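You operate a simulated robot arm through the tools that you are given. There is no shell and no other tool. Be economical: measure what you need, move in short steps, check, and stop when the job is done.

You are at the controls of a simulated robot arm. One attempt, no reset.

Task
Switch the feed hose to the drum marked RED and fill the yellow-rimmed cup to 150 ml.
Fine: stop the pump before the hose comes off and again at the end; leave the cup under the filling tap; spill nothing. Set down upright: cup with the yellow rim.

It is judged by the outcome, as a careful person would: the job done as asked, and still so three seconds after it is handed in. It fails if anything else is knocked over, pushed out of place, dropped, spilled or broken.

Robot
A 7-joint arm with a two-finger parallel gripper on a trunk, on a base that drives. Base frame: it is fixed to the floor where the robot stands at the start and does not move with it; the origin is under the middle of the robot, x ahead of it, y to its left, z up. Units: cm, degrees, N and s.
With the tool pointing down near the work surface it reaches from about 26 to 76 cm from the robot's upright axis, wherever it stands. Its first joint turns from -166.0 to 166.0 degrees. Places, roughly: bar handle of the pot [60, -170, 90]; bar handle of the tank [30, -860, 180]; bench under the filling tap [50, -40, 80]; black knob on the air board [70, -230, 120]; black knob on the grey box [70, -170, 110]; black knob on the tank [0, -850, 180]; black lever at the feed hose [-10, -830, 110]; black lever on the tank [-20, -850, 170]; blue drum [60, 40, 40]; blue lever marked doser [70, -220, 170]; blue lever marked press one and two [70, -230, 170]; blue lever marked press three and four [70, -250, 170]; blue lever marked tables [70, -260, 170]; blue lever marked tank [70, -200, 170]; red lever of the pump [60, 0, 130]; red lever on the air board [70, -270, 130]. Payload 3.91 kg.
The TCP is the grasp point between the finger pads, 3 cm short of the fingertips. In the tool frame z runs along the fingers and y along their closing line. Largest opening 11 cm; finger width 2, thickness 1; the body of the gripper, 4.8 by 11.2 cm, starts 5.5 cm behind the TCP.
Orientation is that of the tool frame in the base frame, as a unit quaternion [w, x, y, z]. With the fingers straight down and closing along the base's y, the tool's x points along the base's -x, its y along +y and its z along -z.

Tools
- The arm moves only by the tool jog_arm. Its argument "targets" is text: rows parted by semicolons, each of 7 numbers parted by spaces: the shift along the tool's x, y, z in units of 400 mm (1.0 is 400 mm), then the turn, a rotation vector about the tool's x, y, z in units of 180 degrees (1.0 is 180 degrees), then the gripper command, from -1 (fully open) to 1 (shut), values between in proportion. In form: dx dy dz ax ay az jaw; .... A call has 1 to 20 rows; each row is the pose to reach, as a shift and turn from the pose commanded when the call began, along the tool's axes at that moment. A call with a number of a shift or a turn outside -1 to 1 is refused whole. A row lasts 0.2 s, in which the tool goes at most 5 cm and 8.6 degrees; a call with a longer step from one row to the next is refused whole, and so is a gripper value outside its range. Where a pose cannot be reached the arm comes as near as it can. A force on the tool above 40 N (or 10 N above the force at the start of the call, whichever is more), or a blocked arm, ends the call early, and 0.2 s more pass. The fingers move at their own pace (about 15.3 cm/s each) and stop on an object; they squeeze with about 21 N. The grip force told is the motor's: it shows also when the fingers shut on nothing. Time passes only in rows, and 0.2 s behind the last, so rows that repeat a pose let the fingers close. It gives the time, the measured TCP pose, the force on the tool (base axes), the opening and the grip force at its end, in the units of the frame above (readings bear some noise), with the torque about the TCP (base axes, N m) and any sound that the robot's microphone picked up, and new pictures: "views" is both (left out), scene, wrist or none.
- Cameras (640 x 400 px; columns grow to the right, rows downward): "scene" is now at [1.28, 14.54, 161.26]; the picture's right is [-0.05, -1.00, 0.00], its down [-0.54, 0.03, -0.84] and it looks along [0.84, -0.04, -0.54] (base axes); focal length 227 px, centre (320, 200). "wrist" rides on the gripper at [7.7, 0.7, -11.5] in the tool frame; the picture's right is [-0.09, 1.00, 0.00], its down [-0.80, -0.07, -0.59] and it looks along [-0.59, -0.05, 0.80] (tool axes); focal length 270 px, centre (320, 200). There is no depth. A picture from a camera that has moved, and an enlarged one, comes with that camera's place and axes in the base frame and with its lens.
- raise_lower(by): slides the trunk up (or, below 0, down) by that many cm; the arm and the scene camera ride with it, the base frame stays. It gives what a move gives, with no picture.
- drive_base(legs): drives the robot by 1 to 6 legs, each [ahead, turn to the left] in cm and degrees, along the robot's own axes; the way and the turn of a leg run together, so that a leg with both is an arc; at most 150 cm and 180 degrees a leg. The arm and the cameras ride along, it lands a little off, and it stops where it bumps. It gives what a move gives, and a new picture of the scene camera.
- pan_tilt(pan, tilt): turns the head with the scene camera to pan (to the left, within 155 degrees either way) and tilt (down, from -29 to 69), counted from straight ahead of the robot. It gives what a move gives, and a new picture of the scene camera.
- inspect(camera, box): a new picture of the part [left, top, right, bottom] of that camera's present view, enlarged. No time passes.
- job_done(): hands the job in; it is judged then, once.

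Go step by step. Nothing tells you exact positions but the pictures and the camera data: compare them with the known pose of the tool, close in by small moves and look again before you grip or let go. The budget is 120 turns and 260 pictures, counting those below and the enlarged ones. Unless the task says otherwise, let go and move clear before handing in, and close with one line.

The tools are called after ">>>" as name(argument=value, ...) on one line, values as JSON. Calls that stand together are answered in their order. jog_arm: Moves the arm, as the interface text tells. Its arguments: {"type":"object","properties":{"targets":{"type":"string"},"views":{"type":"string","enum":["both","scene","wrist","none"]}},"required":["targets"]} The other tools are called the same way: raise_lower (by) slides the trunk up or down; drive_base (legs) drives the base; pan_tilt (pan, tilt) turns the head that bears the scene camera; inspect (camera, box) takes an enlarged picture of a part of a camera's view; job_done () hands the job in.

At the start:

```text
clock: 0.0
tool_pos: [40.68, -5.76, 143.03]
orientation: [0.0, 0.0, 1.0, 0.0]
ft_force: [-0.2, -0.2, -0.5]
wrist_torque: [0.02, 0.05, 0.01]
gripper_width: 11.01
grip_force: 0.0
trunk travel left (down, up): [-57.5, 3.5]
robot x, y, heading: [-0.21, 0.21, -0.1]
head pan, tilt: [-3.0, 32.7]
```

scene: 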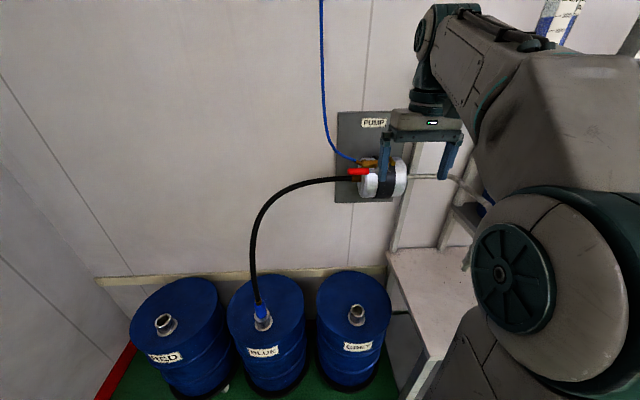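
wrist: 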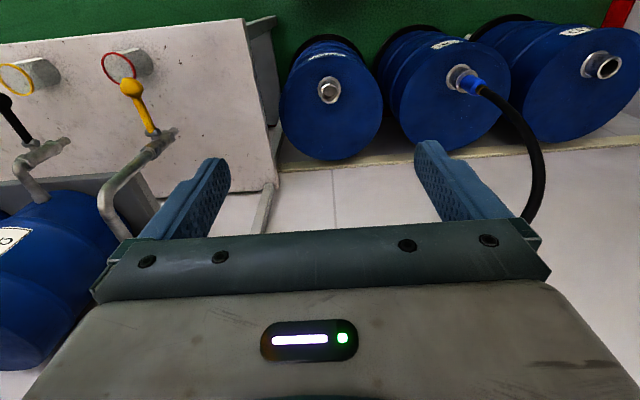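

I see three drums with the hose in the BLUE one, the pump with a red lever on the wall, and a bench with two taps and cups on the right. I'll look closer first.

>>> inspect(camera="scene", box=[320, 100, 480, 200])

>>> inspect(camera="scene", box=[120, 250, 400, 400])

>>> inspect(camera="wrist", box=[0, 20, 280, 220])

>>> pan_tilt(pan=-50, tilt=35)

```text
4.00 times, centred on (400, 150) of scene
camera zoom: at [1.28, 14.54, 161.26], right [-0.05, -1.0, 0.0], down [-0.54, 0.03, -0.84], along [0.84, -0.04, -0.54], focal length 908 px, centre (0, 400)
```

zoom: 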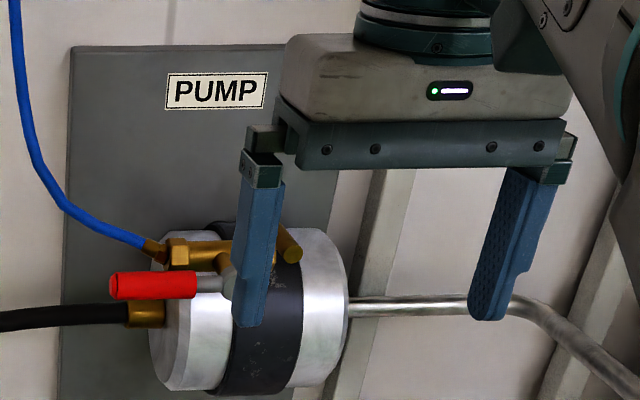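

```text
2.29 times, centred on (260, 325) of scene
camera zoom: at [1.28, 14.54, 161.26], right [-0.05, -1.0, 0.0], down [-0.54, 0.03, -0.84], along [0.84, -0.04, -0.54], focal length 519 px, centre (457, -86)
```

zoom: 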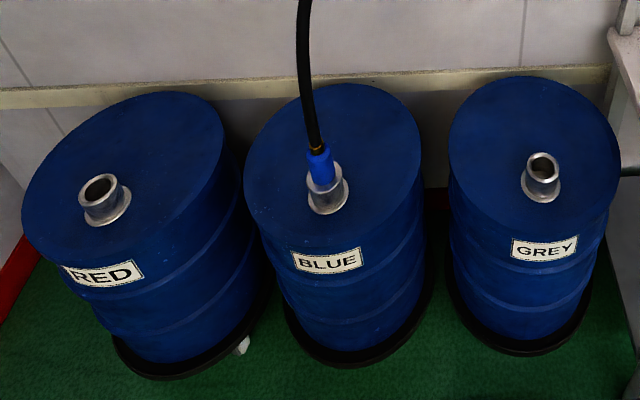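

```text
2.00 times, centred on (140, 120) of wrist
camera zoom: at [32.92, -5.04, 154.43], right [0.09, 1.0, 0.0], down [0.8, -0.07, 0.59], along [0.59, -0.05, -0.8], focal length 541 px, centre (680, 360)
```

zoom: 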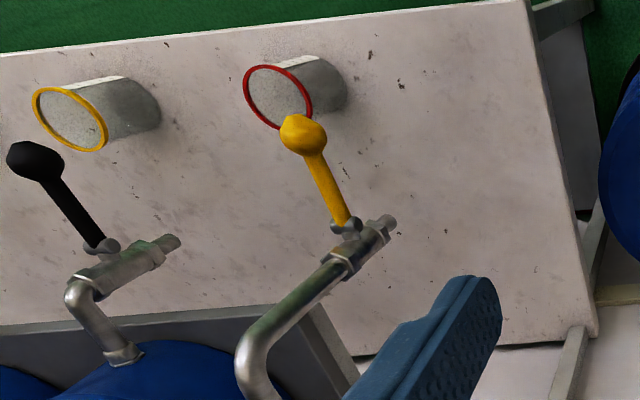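

```text
clock: 1.1
tool_pos: [40.76, -5.83, 142.94]
orientation: [0.0, 0.0, 1.0, 0.0]
ft_force: [-0.2, -0.7, -0.7]
wrist_torque: [-0.02, 0.01, 0.01]
gripper_width: 11.01
grip_force: 0.0
trunk travel left (down, up): [-57.5, 3.5]
robot x, y, heading: [-0.07, -0.14, -0.1]
head pan, tilt: [-50.0, 35.0]
camera scene: at [-1.97, 8.26, 160.9], right [-0.77, -0.64, 0.0], down [-0.37, 0.44, -0.82], along [0.53, -0.63, -0.57], focal length 227 px, centre (320, 200)
```

scene: 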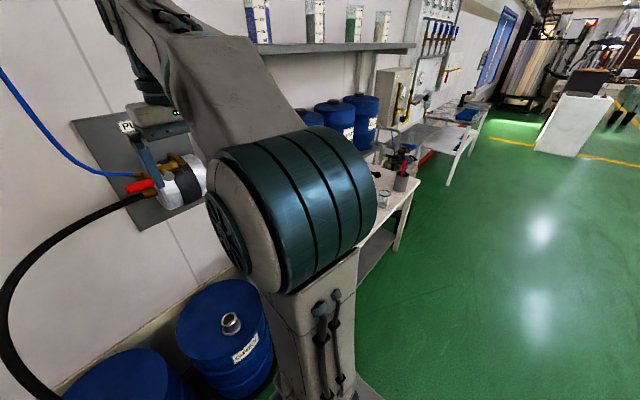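

The red pump lever appears aligned with the air pipe (running). I'll move the arm aside and look at the pump and bench clearly.

>>> jog_arm(targets="0.1 -0.1 0 0 0 0 -1;0.2 -0.2 0 0 0 0 -1;0.2 -0.3 0 0 0 0 -1;0.2 -0.4 0 0 0 0 -1;0.2 -0.5 0 0 0 0 -1;0.2 -0.6 0 0 0 0 -1;0.2 -0.7 0 0 0 0 -1", views="wrist")

>>> pan_tilt(pan=0, tilt=28)

>>> inspect(camera="scene", box=[320, 120, 440, 200])

```text
refused: row 1 steps farther than a row can; nothing moved
```

```text
clock: 2.3
tool_pos: [40.78, -5.69, 142.97]
orientation: [0.001, -0.001, 1.0, 0.0]
ft_force: [0.1, -0.2, -0.3]
wrist_torque: [0.02, -0.03, 0.01]
gripper_width: 11.02
grip_force: 0.1
trunk travel left (down, up): [-57.5, 3.5]
robot x, y, heading: [0.27, -0.16, 0.0]
head pan, tilt: [0.0, 28.0]
camera scene: at [1.48, 14.99, 161.99], right [0.0, -1.0, 0.0], down [-0.47, 0.0, -0.88], along [0.88, 0.0, -0.47], focal length 227 px, centre (320, 200)
```

scene: 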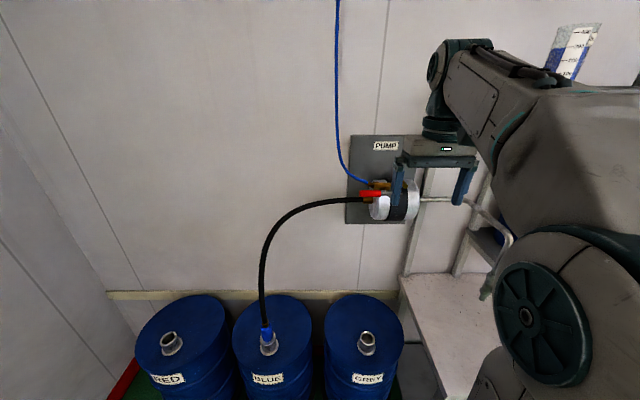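

```text
5.00 times, centred on (380, 160) of scene
camera zoom: at [1.48, 14.99, 161.99], right [0.0, -1.0, 0.0], down [-0.47, 0.0, -0.88], along [0.88, 0.0, -0.47], focal length 1136 px, centre (20, 400)
```

zoom: 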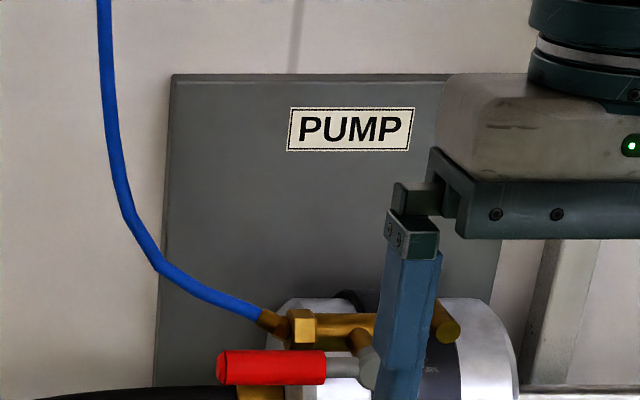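

The lever's pivot sits behind the finger. I'll move the arm back and right in smaller steps.

>>> jog_arm(targets="0.08 -0.08 0 0 0 0 -1;0.1 -0.19 0 0 0 0 -1;0.1 -0.3 0 0 0 0 -1;0.1 -0.42 0 0 0 0 -1;0.1 -0.54 0 0 0 0 -1;0.1 -0.66 0 0 0 0 -1;0.1 -0.78 0 0 0 0 -1;0.1 -0.9 0 0 0 0 -1", views="both")

>>> inspect(camera="scene", box=[320, 140, 440, 220])

>>> inspect(camera="wrist", box=[120, 0, 520, 250])

```text
clock: 4.1
tool_pos: [36.62, -40.03, 142.94]
orientation: [-0.001, -0.002, 1.0, 0.001]
ft_force: [-0.3, 1.0, 0.7]
wrist_torque: [-0.03, -0.01, -0.01]
gripper_width: 11.0
grip_force: 0.0
out of reach, approached as far as the arm can: row 8
trunk travel left (down, up): [-57.5, 3.5]
robot x, y, heading: [0.24, 0.34, -0.1]
head pan, tilt: [0.0, 28.0]
camera scene: at [1.42, 15.0, 162.0], right [0.0, -1.0, 0.0], down [-0.47, 0.0, -0.88], along [0.88, 0.0, -0.47], focal length 227 px, centre (320, 200)
camera wrist: at [28.84, -39.35, 154.32], right [0.09, 1.0, 0.0], down [0.8, -0.07, 0.59], along [0.59, -0.05, -0.81], focal length 270 px, centre (320, 200)
```

scene: 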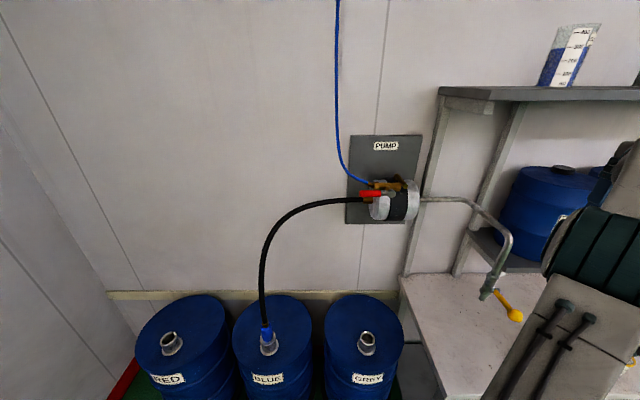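
wrist: 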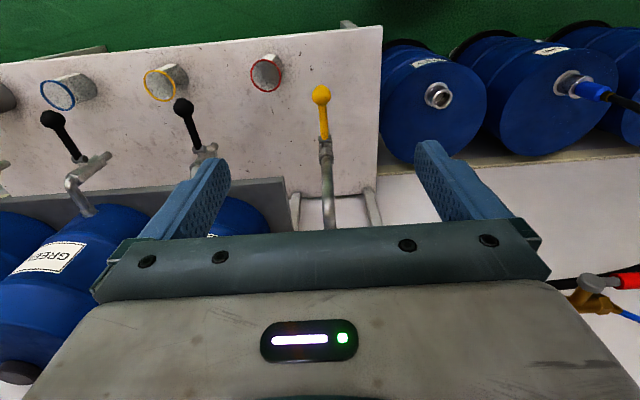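

```text
5.00 times, centred on (380, 180) of scene
camera zoom: at [1.42, 15.0, 162.0], right [0.0, -1.0, 0.0], down [-0.47, 0.0, -0.88], along [0.88, 0.0, -0.47], focal length 1136 px, centre (20, 300)
```

zoom: 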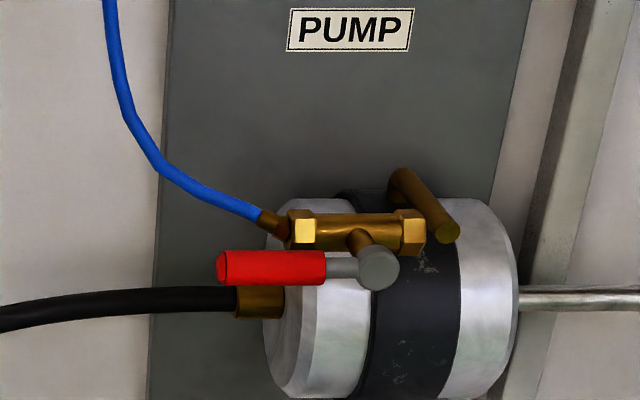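

```text
1.60 times, centred on (320, 125) of wrist
camera zoom: at [28.84, -39.35, 154.32], right [0.09, 1.0, 0.0], down [0.8, -0.07, 0.59], along [0.59, -0.05, -0.81], focal length 432 px, centre (320, 320)
```

zoom: 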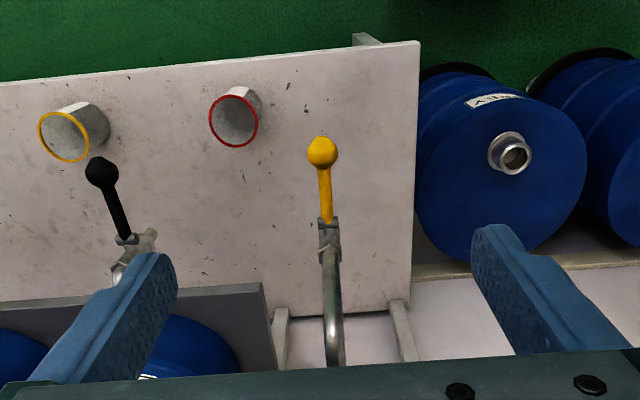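

Pump valve: handle horizontal along the pipe (open), pivot near (61,-6,132), handle end near y=3. I'll bring the tool in front, pointing forward, with the gripper shut.

>>> jog_arm(targets="0 0.09 0 0 -0.045 0 1;0 0.18 0 0 -0.09 0 1;0 0.27 0 0 -0.135 0 1;0 0.36 0 0 -0.18 0 1;0 0.45 0 0 -0.225 0 1;0 0.54 0 0 -0.27 0 1;0 0.63 0 0 -0.315 0 1;0 0.72 0 0 -0.36 0 1;0 0.81 0 0 -0.405 0 1;0 0.9 0 0 -0.45 0 1;0 0.98 0 0 -0.48 0 1;0 1 0 0 -0.5 0 1", views="both")

```text
clock: 6.5
tool_pos: [41.14, -2.3, 137.4]
orientation: [0.621, 0.007, 0.783, -0.007]
ft_force: [0.2, -0.7, 0.4]
wrist_torque: [-0.02, 0.01, 0.0]
gripper_width: 0.0
grip_force: 20.9
trunk travel left (down, up): [-57.5, 3.5]
robot x, y, heading: [0.04, -0.0, -0.2]
head pan, tilt: [0.0, 28.0]
stopped in row 12: the arm was blocked; the commanded pose is now the measured one
camera scene: at [1.55, 14.99, 161.78], right [0.0, -1.0, 0.0], down [-0.47, 0.0, -0.88], along [0.88, 0.0, -0.47], focal length 227 px, centre (320, 200)
camera wrist: at [28.22, -1.17, 132.44], right [0.04, 1.0, 0.08], down [-0.4, -0.06, 0.92], along [0.92, -0.07, 0.39], focal length 270 px, centre (320, 200)
```

scene: 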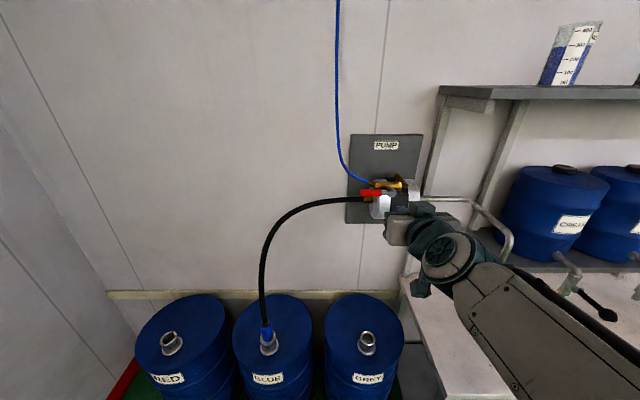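
wrist: 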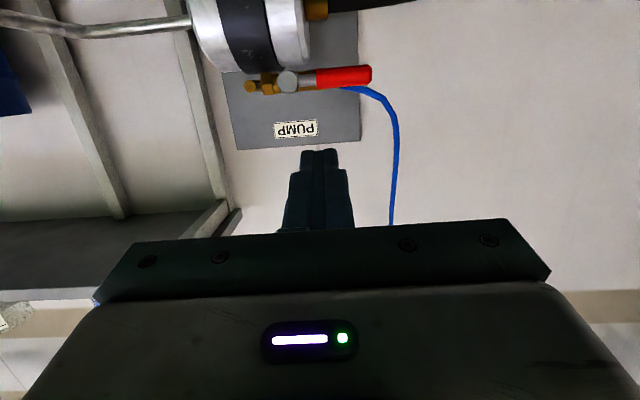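

The tool points forward, pitched down slightly. Before pushing the lever I'll check the tap's state.

>>> pan_tilt(pan=-35, tilt=38)

>>> inspect(camera="wrist", box=[200, 0, 400, 125])

```text
clock: 7.6
tool_pos: [41.13, -2.14, 137.67]
orientation: [0.624, 0.009, 0.782, -0.008]
ft_force: [0.5, -0.7, -0.4]
wrist_torque: [0.02, 0.01, 0.0]
gripper_width: 0.0
grip_force: 20.8
trunk travel left (down, up): [-57.5, 3.5]
robot x, y, heading: [-0.15, -0.05, 0.2]
head pan, tilt: [-35.0, 38.0]
camera scene: at [-0.56, 10.06, 160.46], right [-0.57, -0.82, 0.0], down [-0.5, 0.35, -0.79], along [0.65, -0.45, -0.62], focal length 227 px, centre (320, 200)
```

scene: 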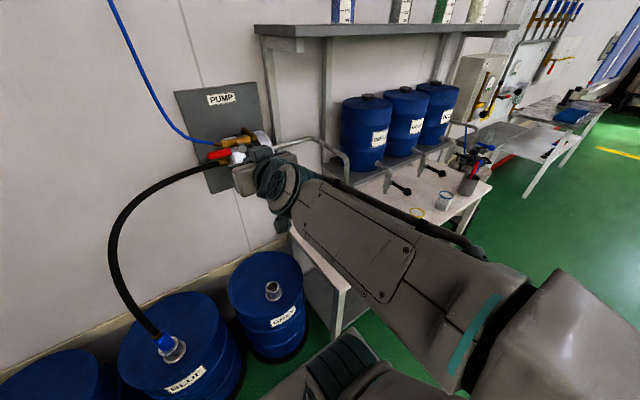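

```text
3.20 times, centred on (300, 62) of wrist
camera zoom: at [28.11, -1.18, 132.72], right [0.04, 1.0, 0.08], down [-0.4, -0.06, 0.91], along [0.91, -0.07, 0.4], focal length 865 px, centre (384, 640)
```

zoom: 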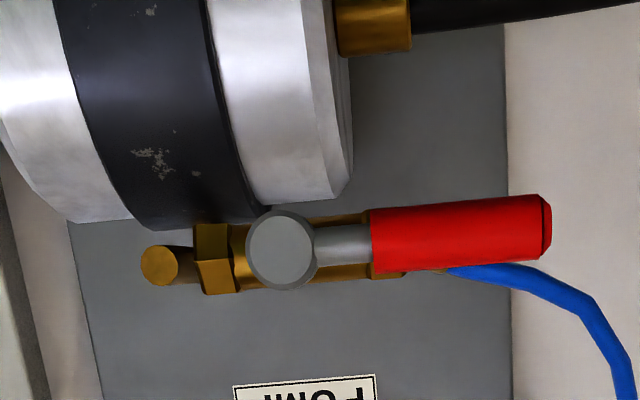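

I take the lever as open now; I'll place the shut fingertips above the handle's free end, then press down.

>>> jog_arm(targets="-0.015 0.02 0.1 0 0 0 1;-0.03 0.04 0.2 0 0 0 1;-0.045 0.055 0.3 0 0 0 1;-0.06 0.07 0.38 0 0 0 1;-0.073 0.075 0.455 0 0 0 1", views="both")

>>> inspect(camera="scene", box=[160, 100, 320, 200])

```text
clock: 8.8
tool_pos: [59.71, 0.55, 136.64]
orientation: [0.624, 0.008, 0.781, -0.007]
ft_force: [1.6, 0.6, -0.4]
wrist_torque: [0.01, 0.05, -0.02]
gripper_width: 0.0
grip_force: 20.7
trunk travel left (down, up): [-57.5, 3.5]
robot x, y, heading: [0.09, -0.29, -0.1]
head pan, tilt: [-35.0, 38.0]
camera scene: at [-0.45, 10.06, 160.44], right [-0.57, -0.82, 0.0], down [-0.5, 0.35, -0.79], along [0.65, -0.45, -0.62], focal length 227 px, centre (320, 200)
camera wrist: at [46.87, 1.53, 131.6], right [0.04, 1.0, 0.08], down [-0.4, -0.06, 0.91], along [0.91, -0.07, 0.4], focal length 270 px, centre (320, 200)
```

scene: 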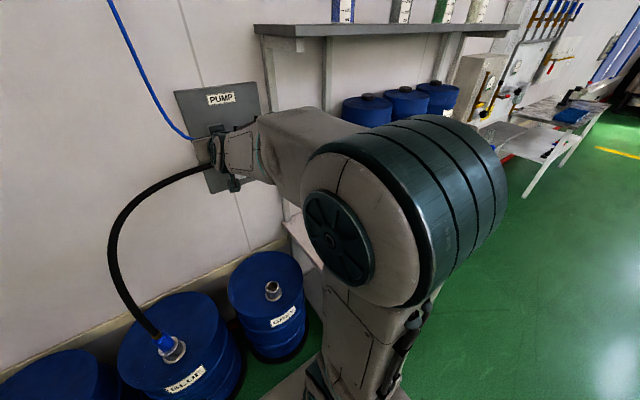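
wrist: 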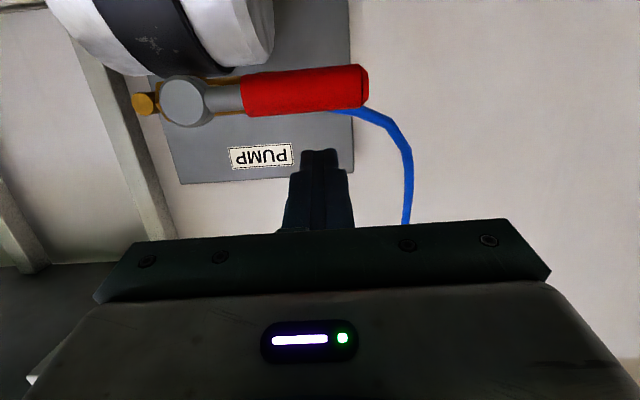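

```text
4.00 times, centred on (240, 150) of scene
camera zoom: at [-0.45, 10.06, 160.44], right [-0.57, -0.82, 0.0], down [-0.5, 0.35, -0.79], along [0.65, -0.45, -0.62], focal length 908 px, centre (640, 400)
```

zoom: 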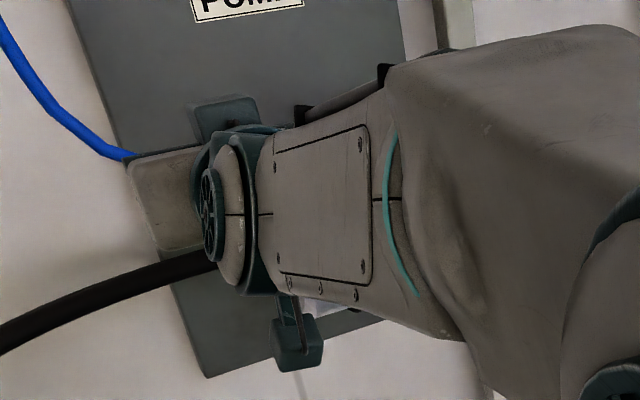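

Geometry is consistent: pivot (61,-6,132), handle end at y=3.2. I'll press down a partial arc and check.

>>> jog_arm(targets="0.056 -0.002 0.0127 0 0 0 1;0.08 0.002 0.018 0 0 0 1;0.099 0.004 0.0224 0 0 0 1;0.12 0.003 0.027 0 0 0 1;0.141 0.0 0.032 0 0 0 1", views="wrist")

```text
clock: 9.4
tool_pos: [59.68, 0.52, 134.61]
orientation: [0.637, 0.009, 0.771, -0.007]
ft_force: [-0.8, -0.9, 5.2]
wrist_torque: [-0.04, -0.15, -0.08]
gripper_width: 0.0
grip_force: 21.1
trunk travel left (down, up): [-57.5, 3.5]
robot x, y, heading: [0.03, -0.21, -0.1]
head pan, tilt: [-35.0, 38.0]
stopped in row 3: the force on the tool passed its limit at 46 N (the readings are from after the stop); the commanded pose is now the measured one
camera wrist: at [46.89, 1.54, 129.1], right [0.04, 1.0, 0.09], down [-0.43, -0.06, 0.9], along [0.9, -0.07, 0.43], focal length 270 px, centre (320, 200)
```

wrist: 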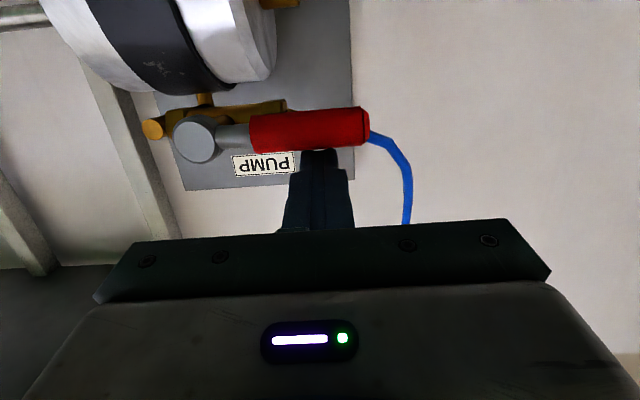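

It's at its stop downward, so it must turn upward. I'll back off, go beneath the handle.

>>> jog_arm(targets="0.008 0 -0.074 0 0 0 1;0.0236 0 -0.1228 0 0 0 1;0.097 0 -0.1086 0 0 0 1;0.166 0 -0.0954 0 0 0 1;0.166 0 -0.0954 0 0 0 1;0.152 0 -0.0217 0 0 0 1;0.1424 0 0.0274 0 0 0 1", views="wrist")

```text
clock: 11.0
tool_pos: [59.99, 0.67, 128.61]
orientation: [0.635, 0.009, 0.773, -0.008]
ft_force: [0.1, -0.2, 0.3]
wrist_torque: [-0.03, -0.01, -0.02]
gripper_width: 0.0
grip_force: 21.3
trunk travel left (down, up): [-57.5, 3.5]
robot x, y, heading: [-0.24, -0.04, 0.1]
head pan, tilt: [-35.0, 38.0]
camera wrist: at [47.14, 1.7, 123.33], right [0.04, 1.0, 0.09], down [-0.43, -0.06, 0.9], along [0.9, -0.07, 0.43], focal length 270 px, centre (320, 200)
```

wrist: 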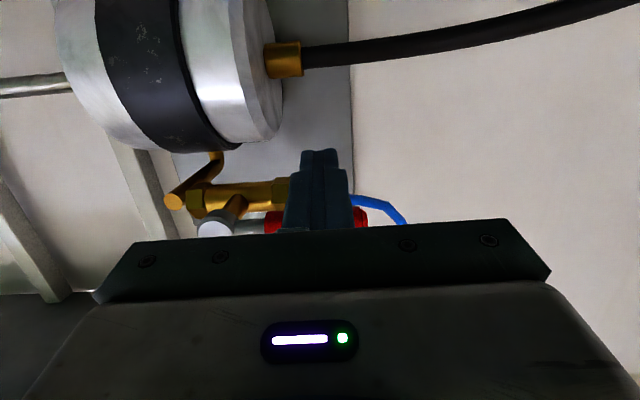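

Now push the handle up along its arc.

>>> jog_arm(targets="-0.042 0 -0.008 0 0 0 1;-0.0835 0 -0.016 0 0 0 1;-0.1277 -0.004 -0.0246 0 0 0 1;-0.169 -0.02 -0.0326 0 0 0 1;-0.204 -0.045 -0.039 0 0 0 1;-0.232 -0.08 -0.0446 0 0 0 1;-0.25 -0.12 -0.048 0 0 0 1;-0.252 -0.128 -0.048 0 0 0 1", views="wrist")

```text
clock: 12.8
tool_pos: [59.74, -4.26, 138.9]
orientation: [0.635, 0.007, 0.772, -0.007]
ft_force: [1.3, 9.7, -2.6]
wrist_torque: [0.07, 0.03, 0.21]
gripper_width: 0.0
grip_force: 21.2
trunk travel left (down, up): [-57.5, 3.5]
robot x, y, heading: [-0.37, 0.36, 0.2]
head pan, tilt: [-35.0, 38.0]
camera wrist: at [46.91, -3.18, 133.63], right [0.04, 1.0, 0.08], down [-0.43, -0.06, 0.9], along [0.9, -0.07, 0.43], focal length 270 px, centre (320, 200)
```

wrist: 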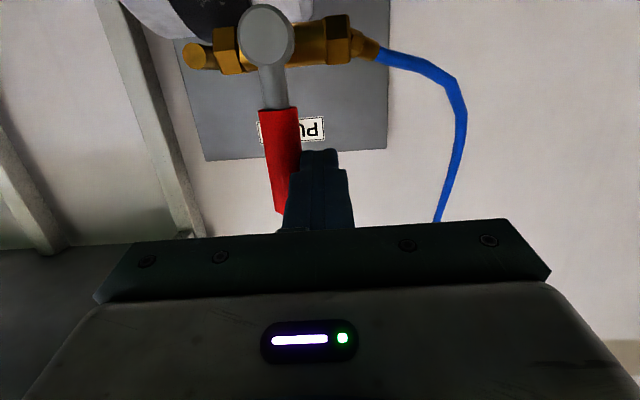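

The handle now points up (closed). One small extra nudge to be sure, then back off.

>>> jog_arm(targets="0 -0.012 0 0 0 0 1;0 -0.025 0 0 0 0 1;0 0.03 0 0 0 0 1;0 0.06 -0.06 0 0 0 1;0 0.06 -0.16 0 0 0 1;0 0.06 -0.27 0 0 0 1", views="wrist")

>>> pan_tilt(pan=0, tilt=38)

>>> inspect(camera="scene", box=[320, 100, 480, 200])

```text
clock: 14.2
tool_pos: [48.72, -1.85, 141.12]
orientation: [0.636, 0.01, 0.772, -0.008]
ft_force: [-0.4, 0.1, -0.2]
wrist_torque: [-0.03, 0.0, -0.02]
gripper_width: 0.0
grip_force: 20.9
trunk travel left (down, up): [-57.5, 3.5]
robot x, y, heading: [0.07, 0.18, -0.1]
head pan, tilt: [-35.0, 38.0]
camera wrist: at [35.9, -0.84, 135.78], right [0.04, 1.0, 0.09], down [-0.43, -0.06, 0.9], along [0.9, -0.07, 0.43], focal length 270 px, centre (320, 200)
```

wrist: 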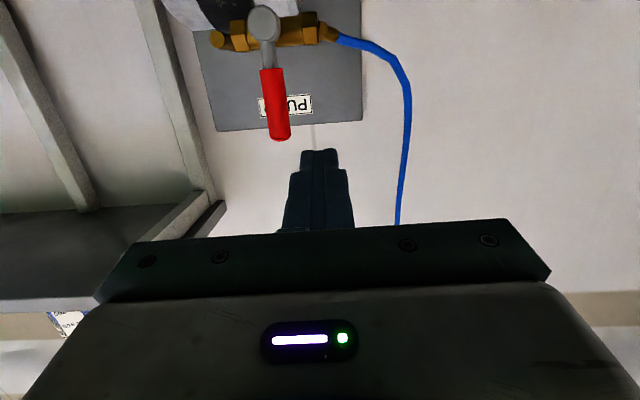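

```text
clock: 15.2
tool_pos: [48.86, -1.94, 141.2]
orientation: [0.636, 0.009, 0.772, -0.008]
ft_force: [0.3, 0.2, 0.2]
wrist_torque: [-0.03, 0.04, -0.04]
gripper_width: 0.0
grip_force: 21.2
trunk travel left (down, up): [-57.5, 3.5]
robot x, y, heading: [0.37, -0.08, 0.1]
head pan, tilt: [0.0, 38.0]
camera scene: at [1.01, 15.0, 160.44], right [0.0, -1.0, 0.0], down [-0.62, 0.0, -0.79], along [0.79, 0.0, -0.62], focal length 227 px, centre (320, 200)
```

scene: 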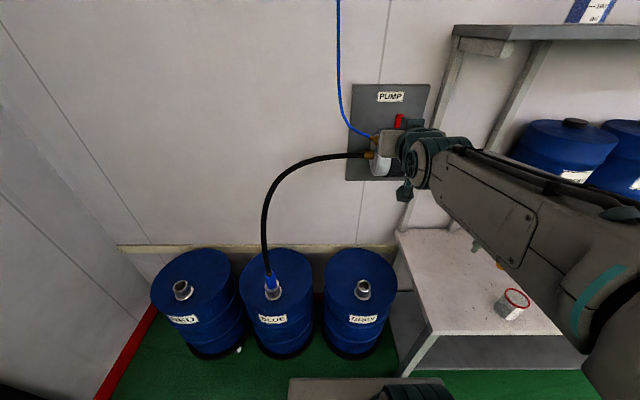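

```text
4.00 times, centred on (400, 150) of scene
camera zoom: at [1.01, 15.0, 160.44], right [0.0, -1.0, 0.0], down [-0.62, 0.0, -0.79], along [0.79, 0.0, -0.62], focal length 908 px, centre (0, 400)
```

zoom: 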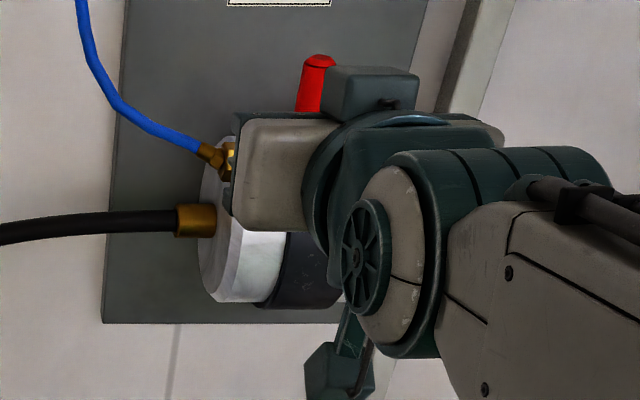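

The pump is off. Next I'll bring the tool down-pointing, retract, and drive left to stand between BLUE and RED drums.

>>> jog_arm(targets="0.004 0 -0.02 0 0.044 0 -0.5;0.008 0 -0.04 0 0.088 0 -0.5;0.012 0 -0.06 0 0.132 0 -0.5;0.016 0 -0.09 0 0.176 0 -0.5;0.02 0 -0.12 0 0.22 0 -0.5;0.026 0 -0.14 0 0.264 0 -0.5;0.03 0 -0.16 0 0.308 0 -0.5;0.034 0 -0.18 0 0.352 0 -0.5;0.038 0 -0.2 0 0.396 0 -0.5;0.04 0 -0.216 0 0.44 0 -0.5", views="none")

>>> drive_base(legs=[[-15, 0], [0, 90], [57, 0], [0, -90]])

```text
clock: 17.4
tool_pos: [40.34, -1.76, 141.0]
orientation: [-0.005, 0.012, 1.0, 0.001]
ft_force: [0.4, 0.3, -0.5]
wrist_torque: [0.02, 0.03, 0.0]
gripper_width: 8.27
grip_force: 0.0
trunk travel left (down, up): [-57.5, 3.5]
robot x, y, heading: [0.08, 0.12, 0.2]
head pan, tilt: [0.0, 38.0]
```

```text
clock: 29.3
tool_pos: [24.19, 55.85, 141.13]
orientation: [-0.002, 0.004, 1.0, -0.001]
ft_force: [-0.3, -0.1, -0.3]
wrist_torque: [0.01, 0.02, 0.01]
gripper_width: 8.26
grip_force: 0.0
trunk travel left (down, up): [-57.5, 3.5]
robot x, y, heading: [-15.69, 56.66, 0.9]
head pan, tilt: [0.0, 38.0]
camera scene: at [-15.35, 71.72, 160.44], right [0.02, -1.0, 0.0], down [-0.62, -0.01, -0.79], along [0.79, 0.01, -0.62], focal length 227 px, centre (320, 200)
```

scene: 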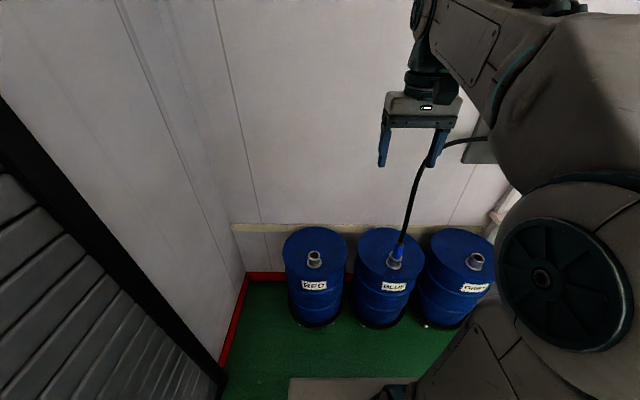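

I'm in place facing between RED and BLUE. I'll go forward a bit and look at the hose coupling.

>>> drive_base(legs=[[12, -0.9]])

>>> inspect(camera="scene", box=[260, 200, 500, 350])

>>> raise_lower(by=-30)

>>> inspect(camera="wrist", box=[0, 0, 640, 400])

```text
clock: 30.6
tool_pos: [36.43, 55.25, 141.02]
orientation: [-0.003, 0.011, 1.0, 0.0]
ft_force: [0.3, -0.6, 0.0]
wrist_torque: [0.0, 0.0, 0.0]
gripper_width: 8.24
grip_force: 0.1
trunk travel left (down, up): [-57.5, 3.5]
robot x, y, heading: [-3.64, 56.6, 0.1]
head pan, tilt: [0.0, 38.0]
camera scene: at [-2.85, 71.85, 160.44], right [0.0, -1.0, 0.0], down [-0.62, 0.0, -0.79], along [0.79, 0.0, -0.62], focal length 227 px, centre (320, 200)
```

scene: 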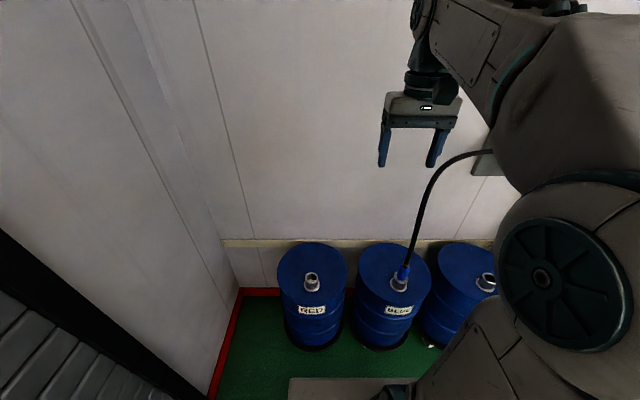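

```text
2.67 times, centred on (380, 275) of scene
camera zoom: at [-2.85, 71.85, 160.44], right [0.0, -1.0, 0.0], down [-0.62, 0.0, -0.79], along [0.79, 0.0, -0.62], focal length 606 px, centre (160, 0)
```

zoom: 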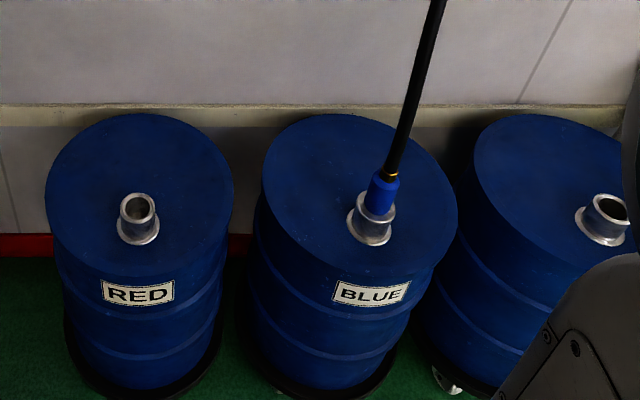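

```text
clock: 33.6
tool_pos: [36.23, 55.38, 111.02]
orientation: [-0.003, 0.01, 1.0, 0.0]
ft_force: [0.2, -0.4, -0.6]
wrist_torque: [-0.01, 0.0, 0.02]
gripper_width: 8.24
grip_force: 0.1
trunk travel left (down, up): [-27.5, 33.5]
robot x, y, heading: [-3.94, 56.75, 0.2]
head pan, tilt: [0.0, 38.0]
```

```text
1.00 times, centred on (320, 200) of wrist (not enlarged: the box is as wide or as high as the picture)
camera zoom: at [28.55, 56.19, 122.52], right [0.11, 0.99, 0.0], down [0.8, -0.09, 0.59], along [0.59, -0.06, -0.81], focal length 270 px, centre (320, 200)
```

zoom: 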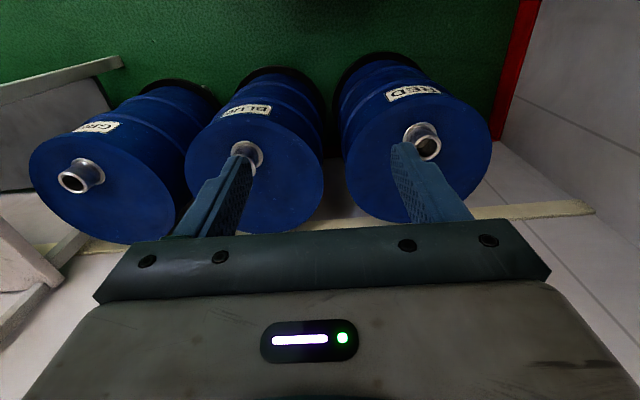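

The hose ends in a blue plug standing in BLUE's spout; I'll grip it from the robot's side with the tool inclined so the hose stays clear of the palm. Lower the trunk and turn the tool.

>>> raise_lower(by=-22)

>>> jog_arm(targets="0 -0.05 0 0 -0.0417 0 -0.6;0 -0.1 0 0 -0.0833 0 -0.6;0 -0.15 0 0 -0.125 0 -0.6;0 -0.2 0 0 -0.1667 0 -0.6;0 -0.25 0 0 -0.208 0 -0.6;0 -0.3 0.03 0 -0.25 0 -0.6;0 -0.35 0.06 0 -0.2917 0 -0.6;0 -0.4 0.09 0 -0.333 0 -0.6;0 -0.46 0.12 0 -0.333 0 -0.6", views="both")

```text
clock: 35.9
tool_pos: [36.28, 55.23, 89.09]
orientation: [-0.003, 0.011, 1.0, 0.001]
ft_force: [0.8, 0.7, 0.0]
wrist_torque: [0.02, 0.0, 0.01]
gripper_width: 8.24
grip_force: 0.0
trunk travel left (down, up): [-5.5, 55.5]
robot x, y, heading: [-4.37, 56.84, 0.4]
head pan, tilt: [0.0, 38.0]
```

```text
clock: 37.6
tool_pos: [40.05, 40.68, 80.37]
orientation: [0.387, 0.006, 0.922, -0.012]
ft_force: [-0.6, -0.4, 0.3]
wrist_torque: [0.02, 0.0, 0.0]
gripper_width: 8.8
grip_force: 0.1
trunk travel left (down, up): [-5.5, 55.5]
robot x, y, heading: [-3.98, 56.76, 0.2]
head pan, tilt: [0.0, 38.0]
stopped in row 8: the arm was blocked; the commanded pose is now the measured one
camera scene: at [-2.61, 71.88, 108.59], right [0.0, -1.0, 0.0], down [-0.62, 0.0, -0.79], along [0.79, 0.0, -0.62], focal length 227 px, centre (320, 200)
camera wrist: at [26.38, 41.73, 82.81], right [0.08, 1.0, 0.04], down [0.14, -0.06, 0.99], along [0.99, -0.07, -0.14], focal length 270 px, centre (320, 200)
```

scene: 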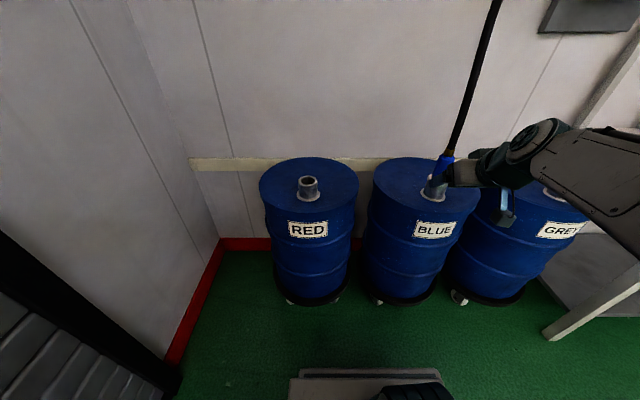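
wrist: 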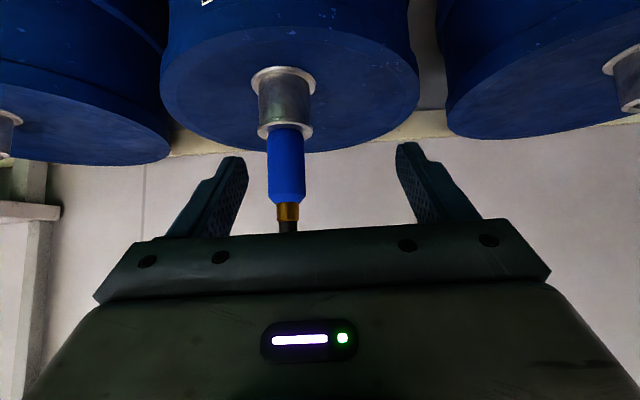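

The plug's blue body spans z≈70–78 at (56,36). The tool is at 45° (blocked from going flatter), which is enough. I'll align y and come closer.

>>> jog_arm(targets="-0.04 -0.04 0.04 0 0 0 -0.6;-0.09 -0.08 0.09 0 0 0 -0.6;-0.14 -0.1175 0.1426 0 0 0 -0.6", views="both")

>>> inspect(camera="scene", box=[380, 110, 540, 210])

```text
clock: 38.5
tool_pos: [47.54, 35.7, 80.46]
orientation: [0.39, 0.006, 0.921, -0.012]
ft_force: [-0.5, 0.4, -0.3]
wrist_torque: [-0.01, 0.01, 0.02]
gripper_width: 8.78
grip_force: 0.1
trunk travel left (down, up): [-5.5, 55.5]
robot x, y, heading: [-4.08, 56.72, 0.2]
head pan, tilt: [0.0, 38.0]
camera scene: at [-3.03, 71.84, 108.45], right [0.0, -1.0, 0.0], down [-0.62, 0.0, -0.79], along [0.79, 0.0, -0.62], focal length 227 px, centre (320, 200)
camera wrist: at [33.86, 36.79, 82.95], right [0.08, 1.0, 0.05], down [0.13, -0.06, 0.99], along [0.99, -0.08, -0.13], focal length 270 px, centre (320, 200)
```

scene: 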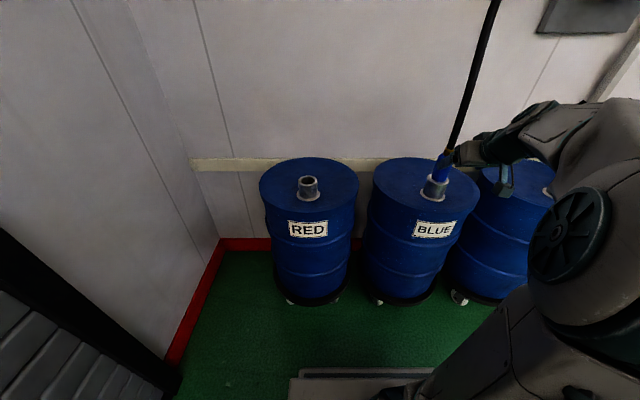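
wrist: 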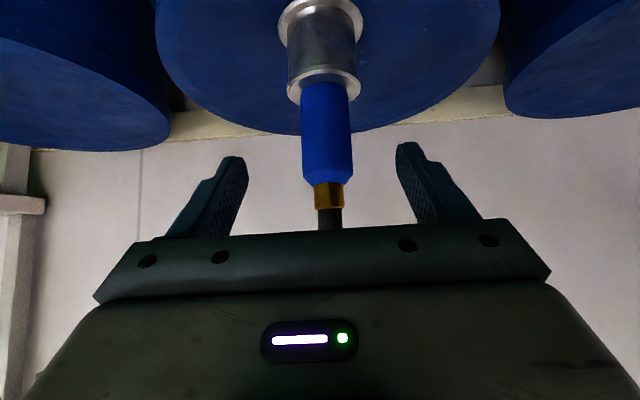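

```text
4.00 times, centred on (460, 160) of scene
camera zoom: at [-3.03, 71.84, 108.45], right [0.0, -1.0, 0.0], down [-0.62, 0.0, -0.79], along [0.79, 0.0, -0.62], focal length 908 px, centre (-240, 360)
```

zoom: 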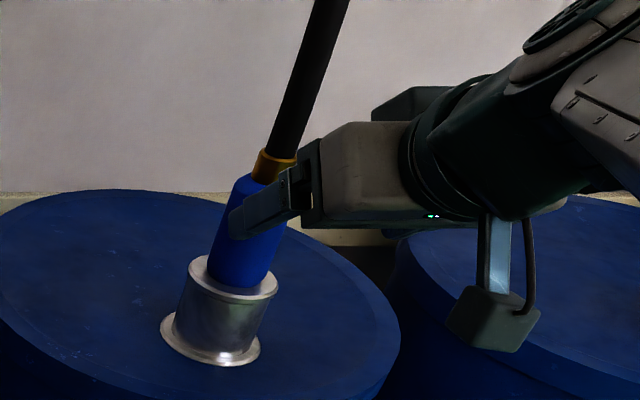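

Aligned with the plug (y≈35.8). Moving in along the tool axis, still open.

>>> jog_arm(targets="-0.016 0.003 0.07 0 0 0 -0.5;-0.033 0.006 0.14 0 0 0 -0.5;-0.05 0.008 0.213 0 0 0 -0.5", views="both")

>>> inspect(camera="scene", box=[380, 110, 540, 210])

```text
clock: 39.2
tool_pos: [55.22, 35.76, 76.21]
orientation: [0.39, 0.007, 0.921, -0.013]
ft_force: [0.3, -0.2, 0.1]
wrist_torque: [0.01, 0.0, -0.04]
gripper_width: 8.27
grip_force: 0.1
trunk travel left (down, up): [-5.5, 55.5]
robot x, y, heading: [-3.68, 56.87, 0.2]
head pan, tilt: [0.0, 38.0]
camera scene: at [-3.02, 71.84, 108.44], right [0.0, -1.0, 0.0], down [-0.62, 0.0, -0.79], along [0.79, 0.0, -0.62], focal length 227 px, centre (320, 200)
camera wrist: at [41.45, 36.87, 78.58], right [0.08, 1.0, 0.05], down [0.13, -0.06, 0.99], along [0.99, -0.08, -0.13], focal length 270 px, centre (320, 200)
```

scene: 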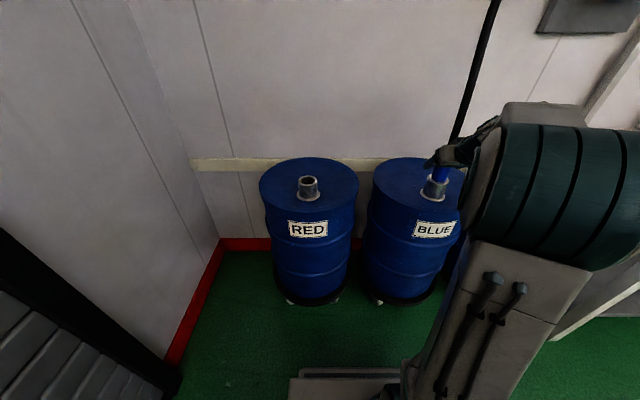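
wrist: 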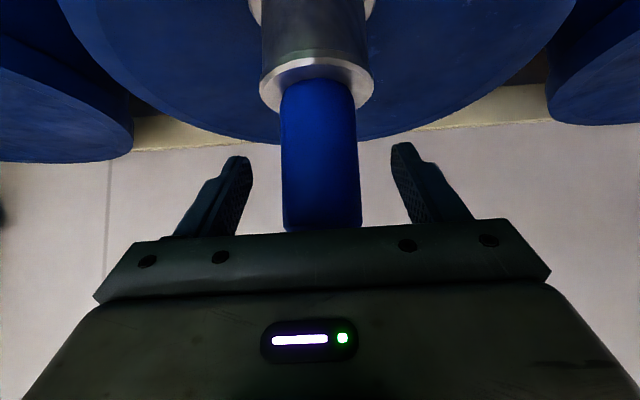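

```text
4.00 times, centred on (460, 160) of scene
camera zoom: at [-3.02, 71.84, 108.44], right [0.0, -1.0, 0.0], down [-0.62, 0.0, -0.79], along [0.79, 0.0, -0.62], focal length 908 px, centre (-240, 360)
```

zoom: 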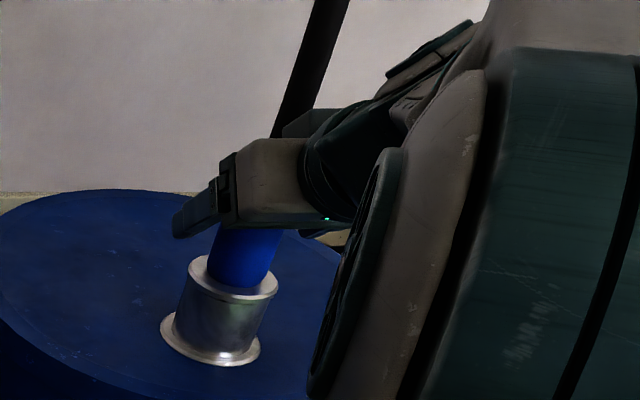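

Plug is between the fingers; close on it.

>>> jog_arm(targets="0 0 0 0 0 0 0.2;0 0 0 0 0 0 1;0 0 0 0 0 0 1;0 0 0 0 0 0 1", views="wrist")

```text
clock: 40.2
tool_pos: [55.2, 35.88, 76.04]
orientation: [0.389, 0.007, 0.921, -0.012]
ft_force: [1.6, 0.5, 0.6]
wrist_torque: [0.09, -0.09, -0.05]
gripper_width: 4.16
grip_force: 20.1
trunk travel left (down, up): [-5.5, 55.5]
robot x, y, heading: [-4.07, 56.62, 0.1]
head pan, tilt: [0.0, 38.0]
camera wrist: at [41.45, 36.9, 78.58], right [0.08, 1.0, 0.05], down [0.13, -0.06, 0.99], along [0.99, -0.08, -0.13], focal length 270 px, centre (320, 200)
```

wrist: 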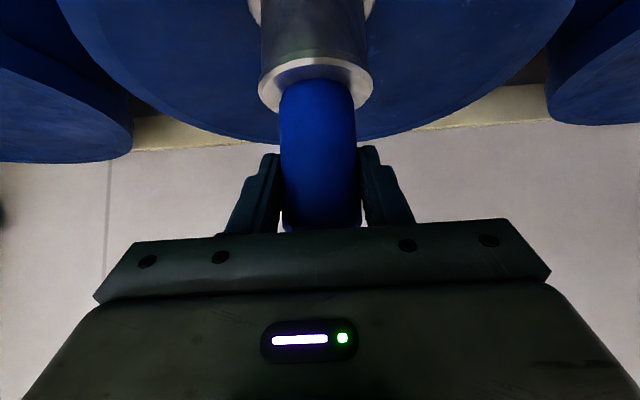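

Gripped (4.2 cm). Pull straight up slowly.

>>> jog_arm(targets="-0.018 0 -0.0174 0 0 0 1;-0.036 0 -0.0348 0 0 0 1;-0.054 0 -0.0522 0 0 0 1;-0.072 0 -0.0696 0 0 0 1;-0.09 0 -0.087 0 0 0 1;-0.108 0 -0.104 0 0 0 1;-0.126 0 -0.122 0 0 0 1;-0.144 0 -0.139 0 0 0 1", views="wrist")

```text
clock: 42.0
tool_pos: [55.18, 36.12, 83.79]
orientation: [0.389, 0.006, 0.921, -0.012]
ft_force: [0.3, 0.5, -2.4]
wrist_torque: [-0.02, 0.03, -0.03]
gripper_width: 4.13
grip_force: 20.8
trunk travel left (down, up): [-5.5, 55.5]
robot x, y, heading: [-3.86, 56.92, -0.1]
head pan, tilt: [0.0, 38.0]
camera wrist: at [41.42, 37.09, 86.34], right [0.08, 1.0, 0.05], down [0.13, -0.06, 0.99], along [0.99, -0.08, -0.13], focal length 270 px, centre (320, 200)
```

wrist: 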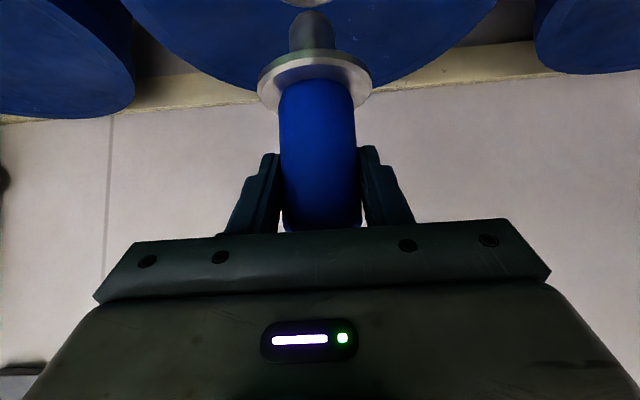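

The plug is out, with a flange and a stub nozzle below. Lift a bit more and check both spouts from the scene camera.

>>> jog_arm(targets="-0.036 0 -0.0348 0 0 0 1;-0.072 0 -0.0696 0 0 0 1", views="wrist")

>>> pan_tilt(pan=0, tilt=30)

>>> inspect(camera="scene", box=[240, 140, 480, 290])

```text
clock: 42.6
tool_pos: [55.05, 36.07, 88.02]
orientation: [0.389, 0.007, 0.921, -0.012]
ft_force: [0.1, 1.7, -1.5]
wrist_torque: [0.01, 0.05, -0.01]
gripper_width: 4.17
grip_force: 21.2
trunk travel left (down, up): [-5.5, 55.5]
robot x, y, heading: [-4.04, 56.54, 0.0]
head pan, tilt: [0.0, 38.0]
camera wrist: at [41.36, 37.18, 90.39], right [0.08, 1.0, 0.05], down [0.13, -0.06, 0.99], along [0.99, -0.08, -0.13], focal length 270 px, centre (320, 200)
```

wrist: 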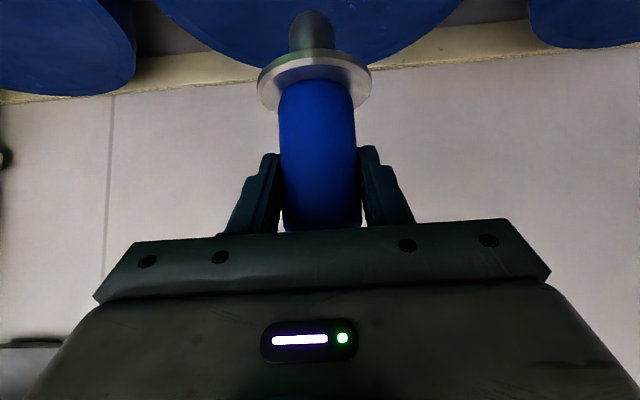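

```text
clock: 43.3
tool_pos: [55.13, 36.24, 87.85]
orientation: [0.39, 0.007, 0.921, -0.012]
ft_force: [-0.7, -0.1, -2.7]
wrist_torque: [0.01, 0.01, 0.0]
gripper_width: 4.11
grip_force: 20.9
trunk travel left (down, up): [-5.5, 55.5]
robot x, y, heading: [-4.28, 56.92, 0.4]
head pan, tilt: [0.0, 30.0]
camera scene: at [-2.56, 71.83, 109.67], right [0.0, -1.0, 0.0], down [-0.5, 0.0, -0.87], along [0.87, 0.0, -0.5], focal length 227 px, centre (320, 200)
```

scene: 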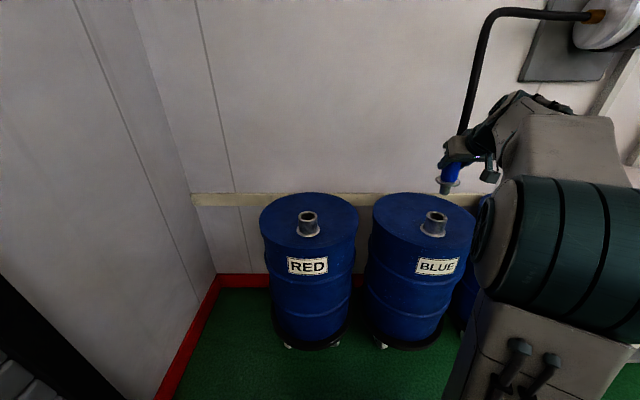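

```text
2.67 times, centred on (360, 215) of scene
camera zoom: at [-2.56, 71.83, 109.67], right [0.0, -1.0, 0.0], down [-0.5, 0.0, -0.87], along [0.87, 0.0, -0.5], focal length 606 px, centre (213, 160)
```

zoom: 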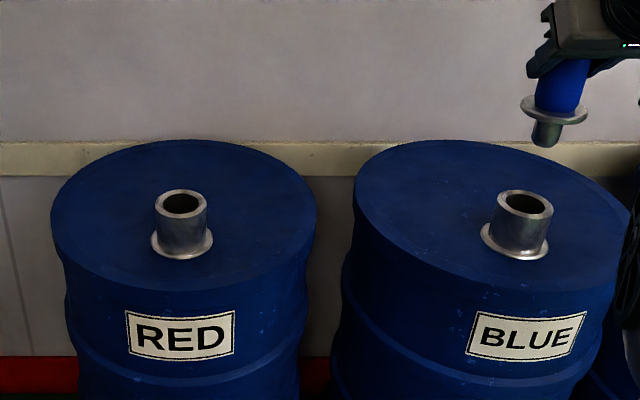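

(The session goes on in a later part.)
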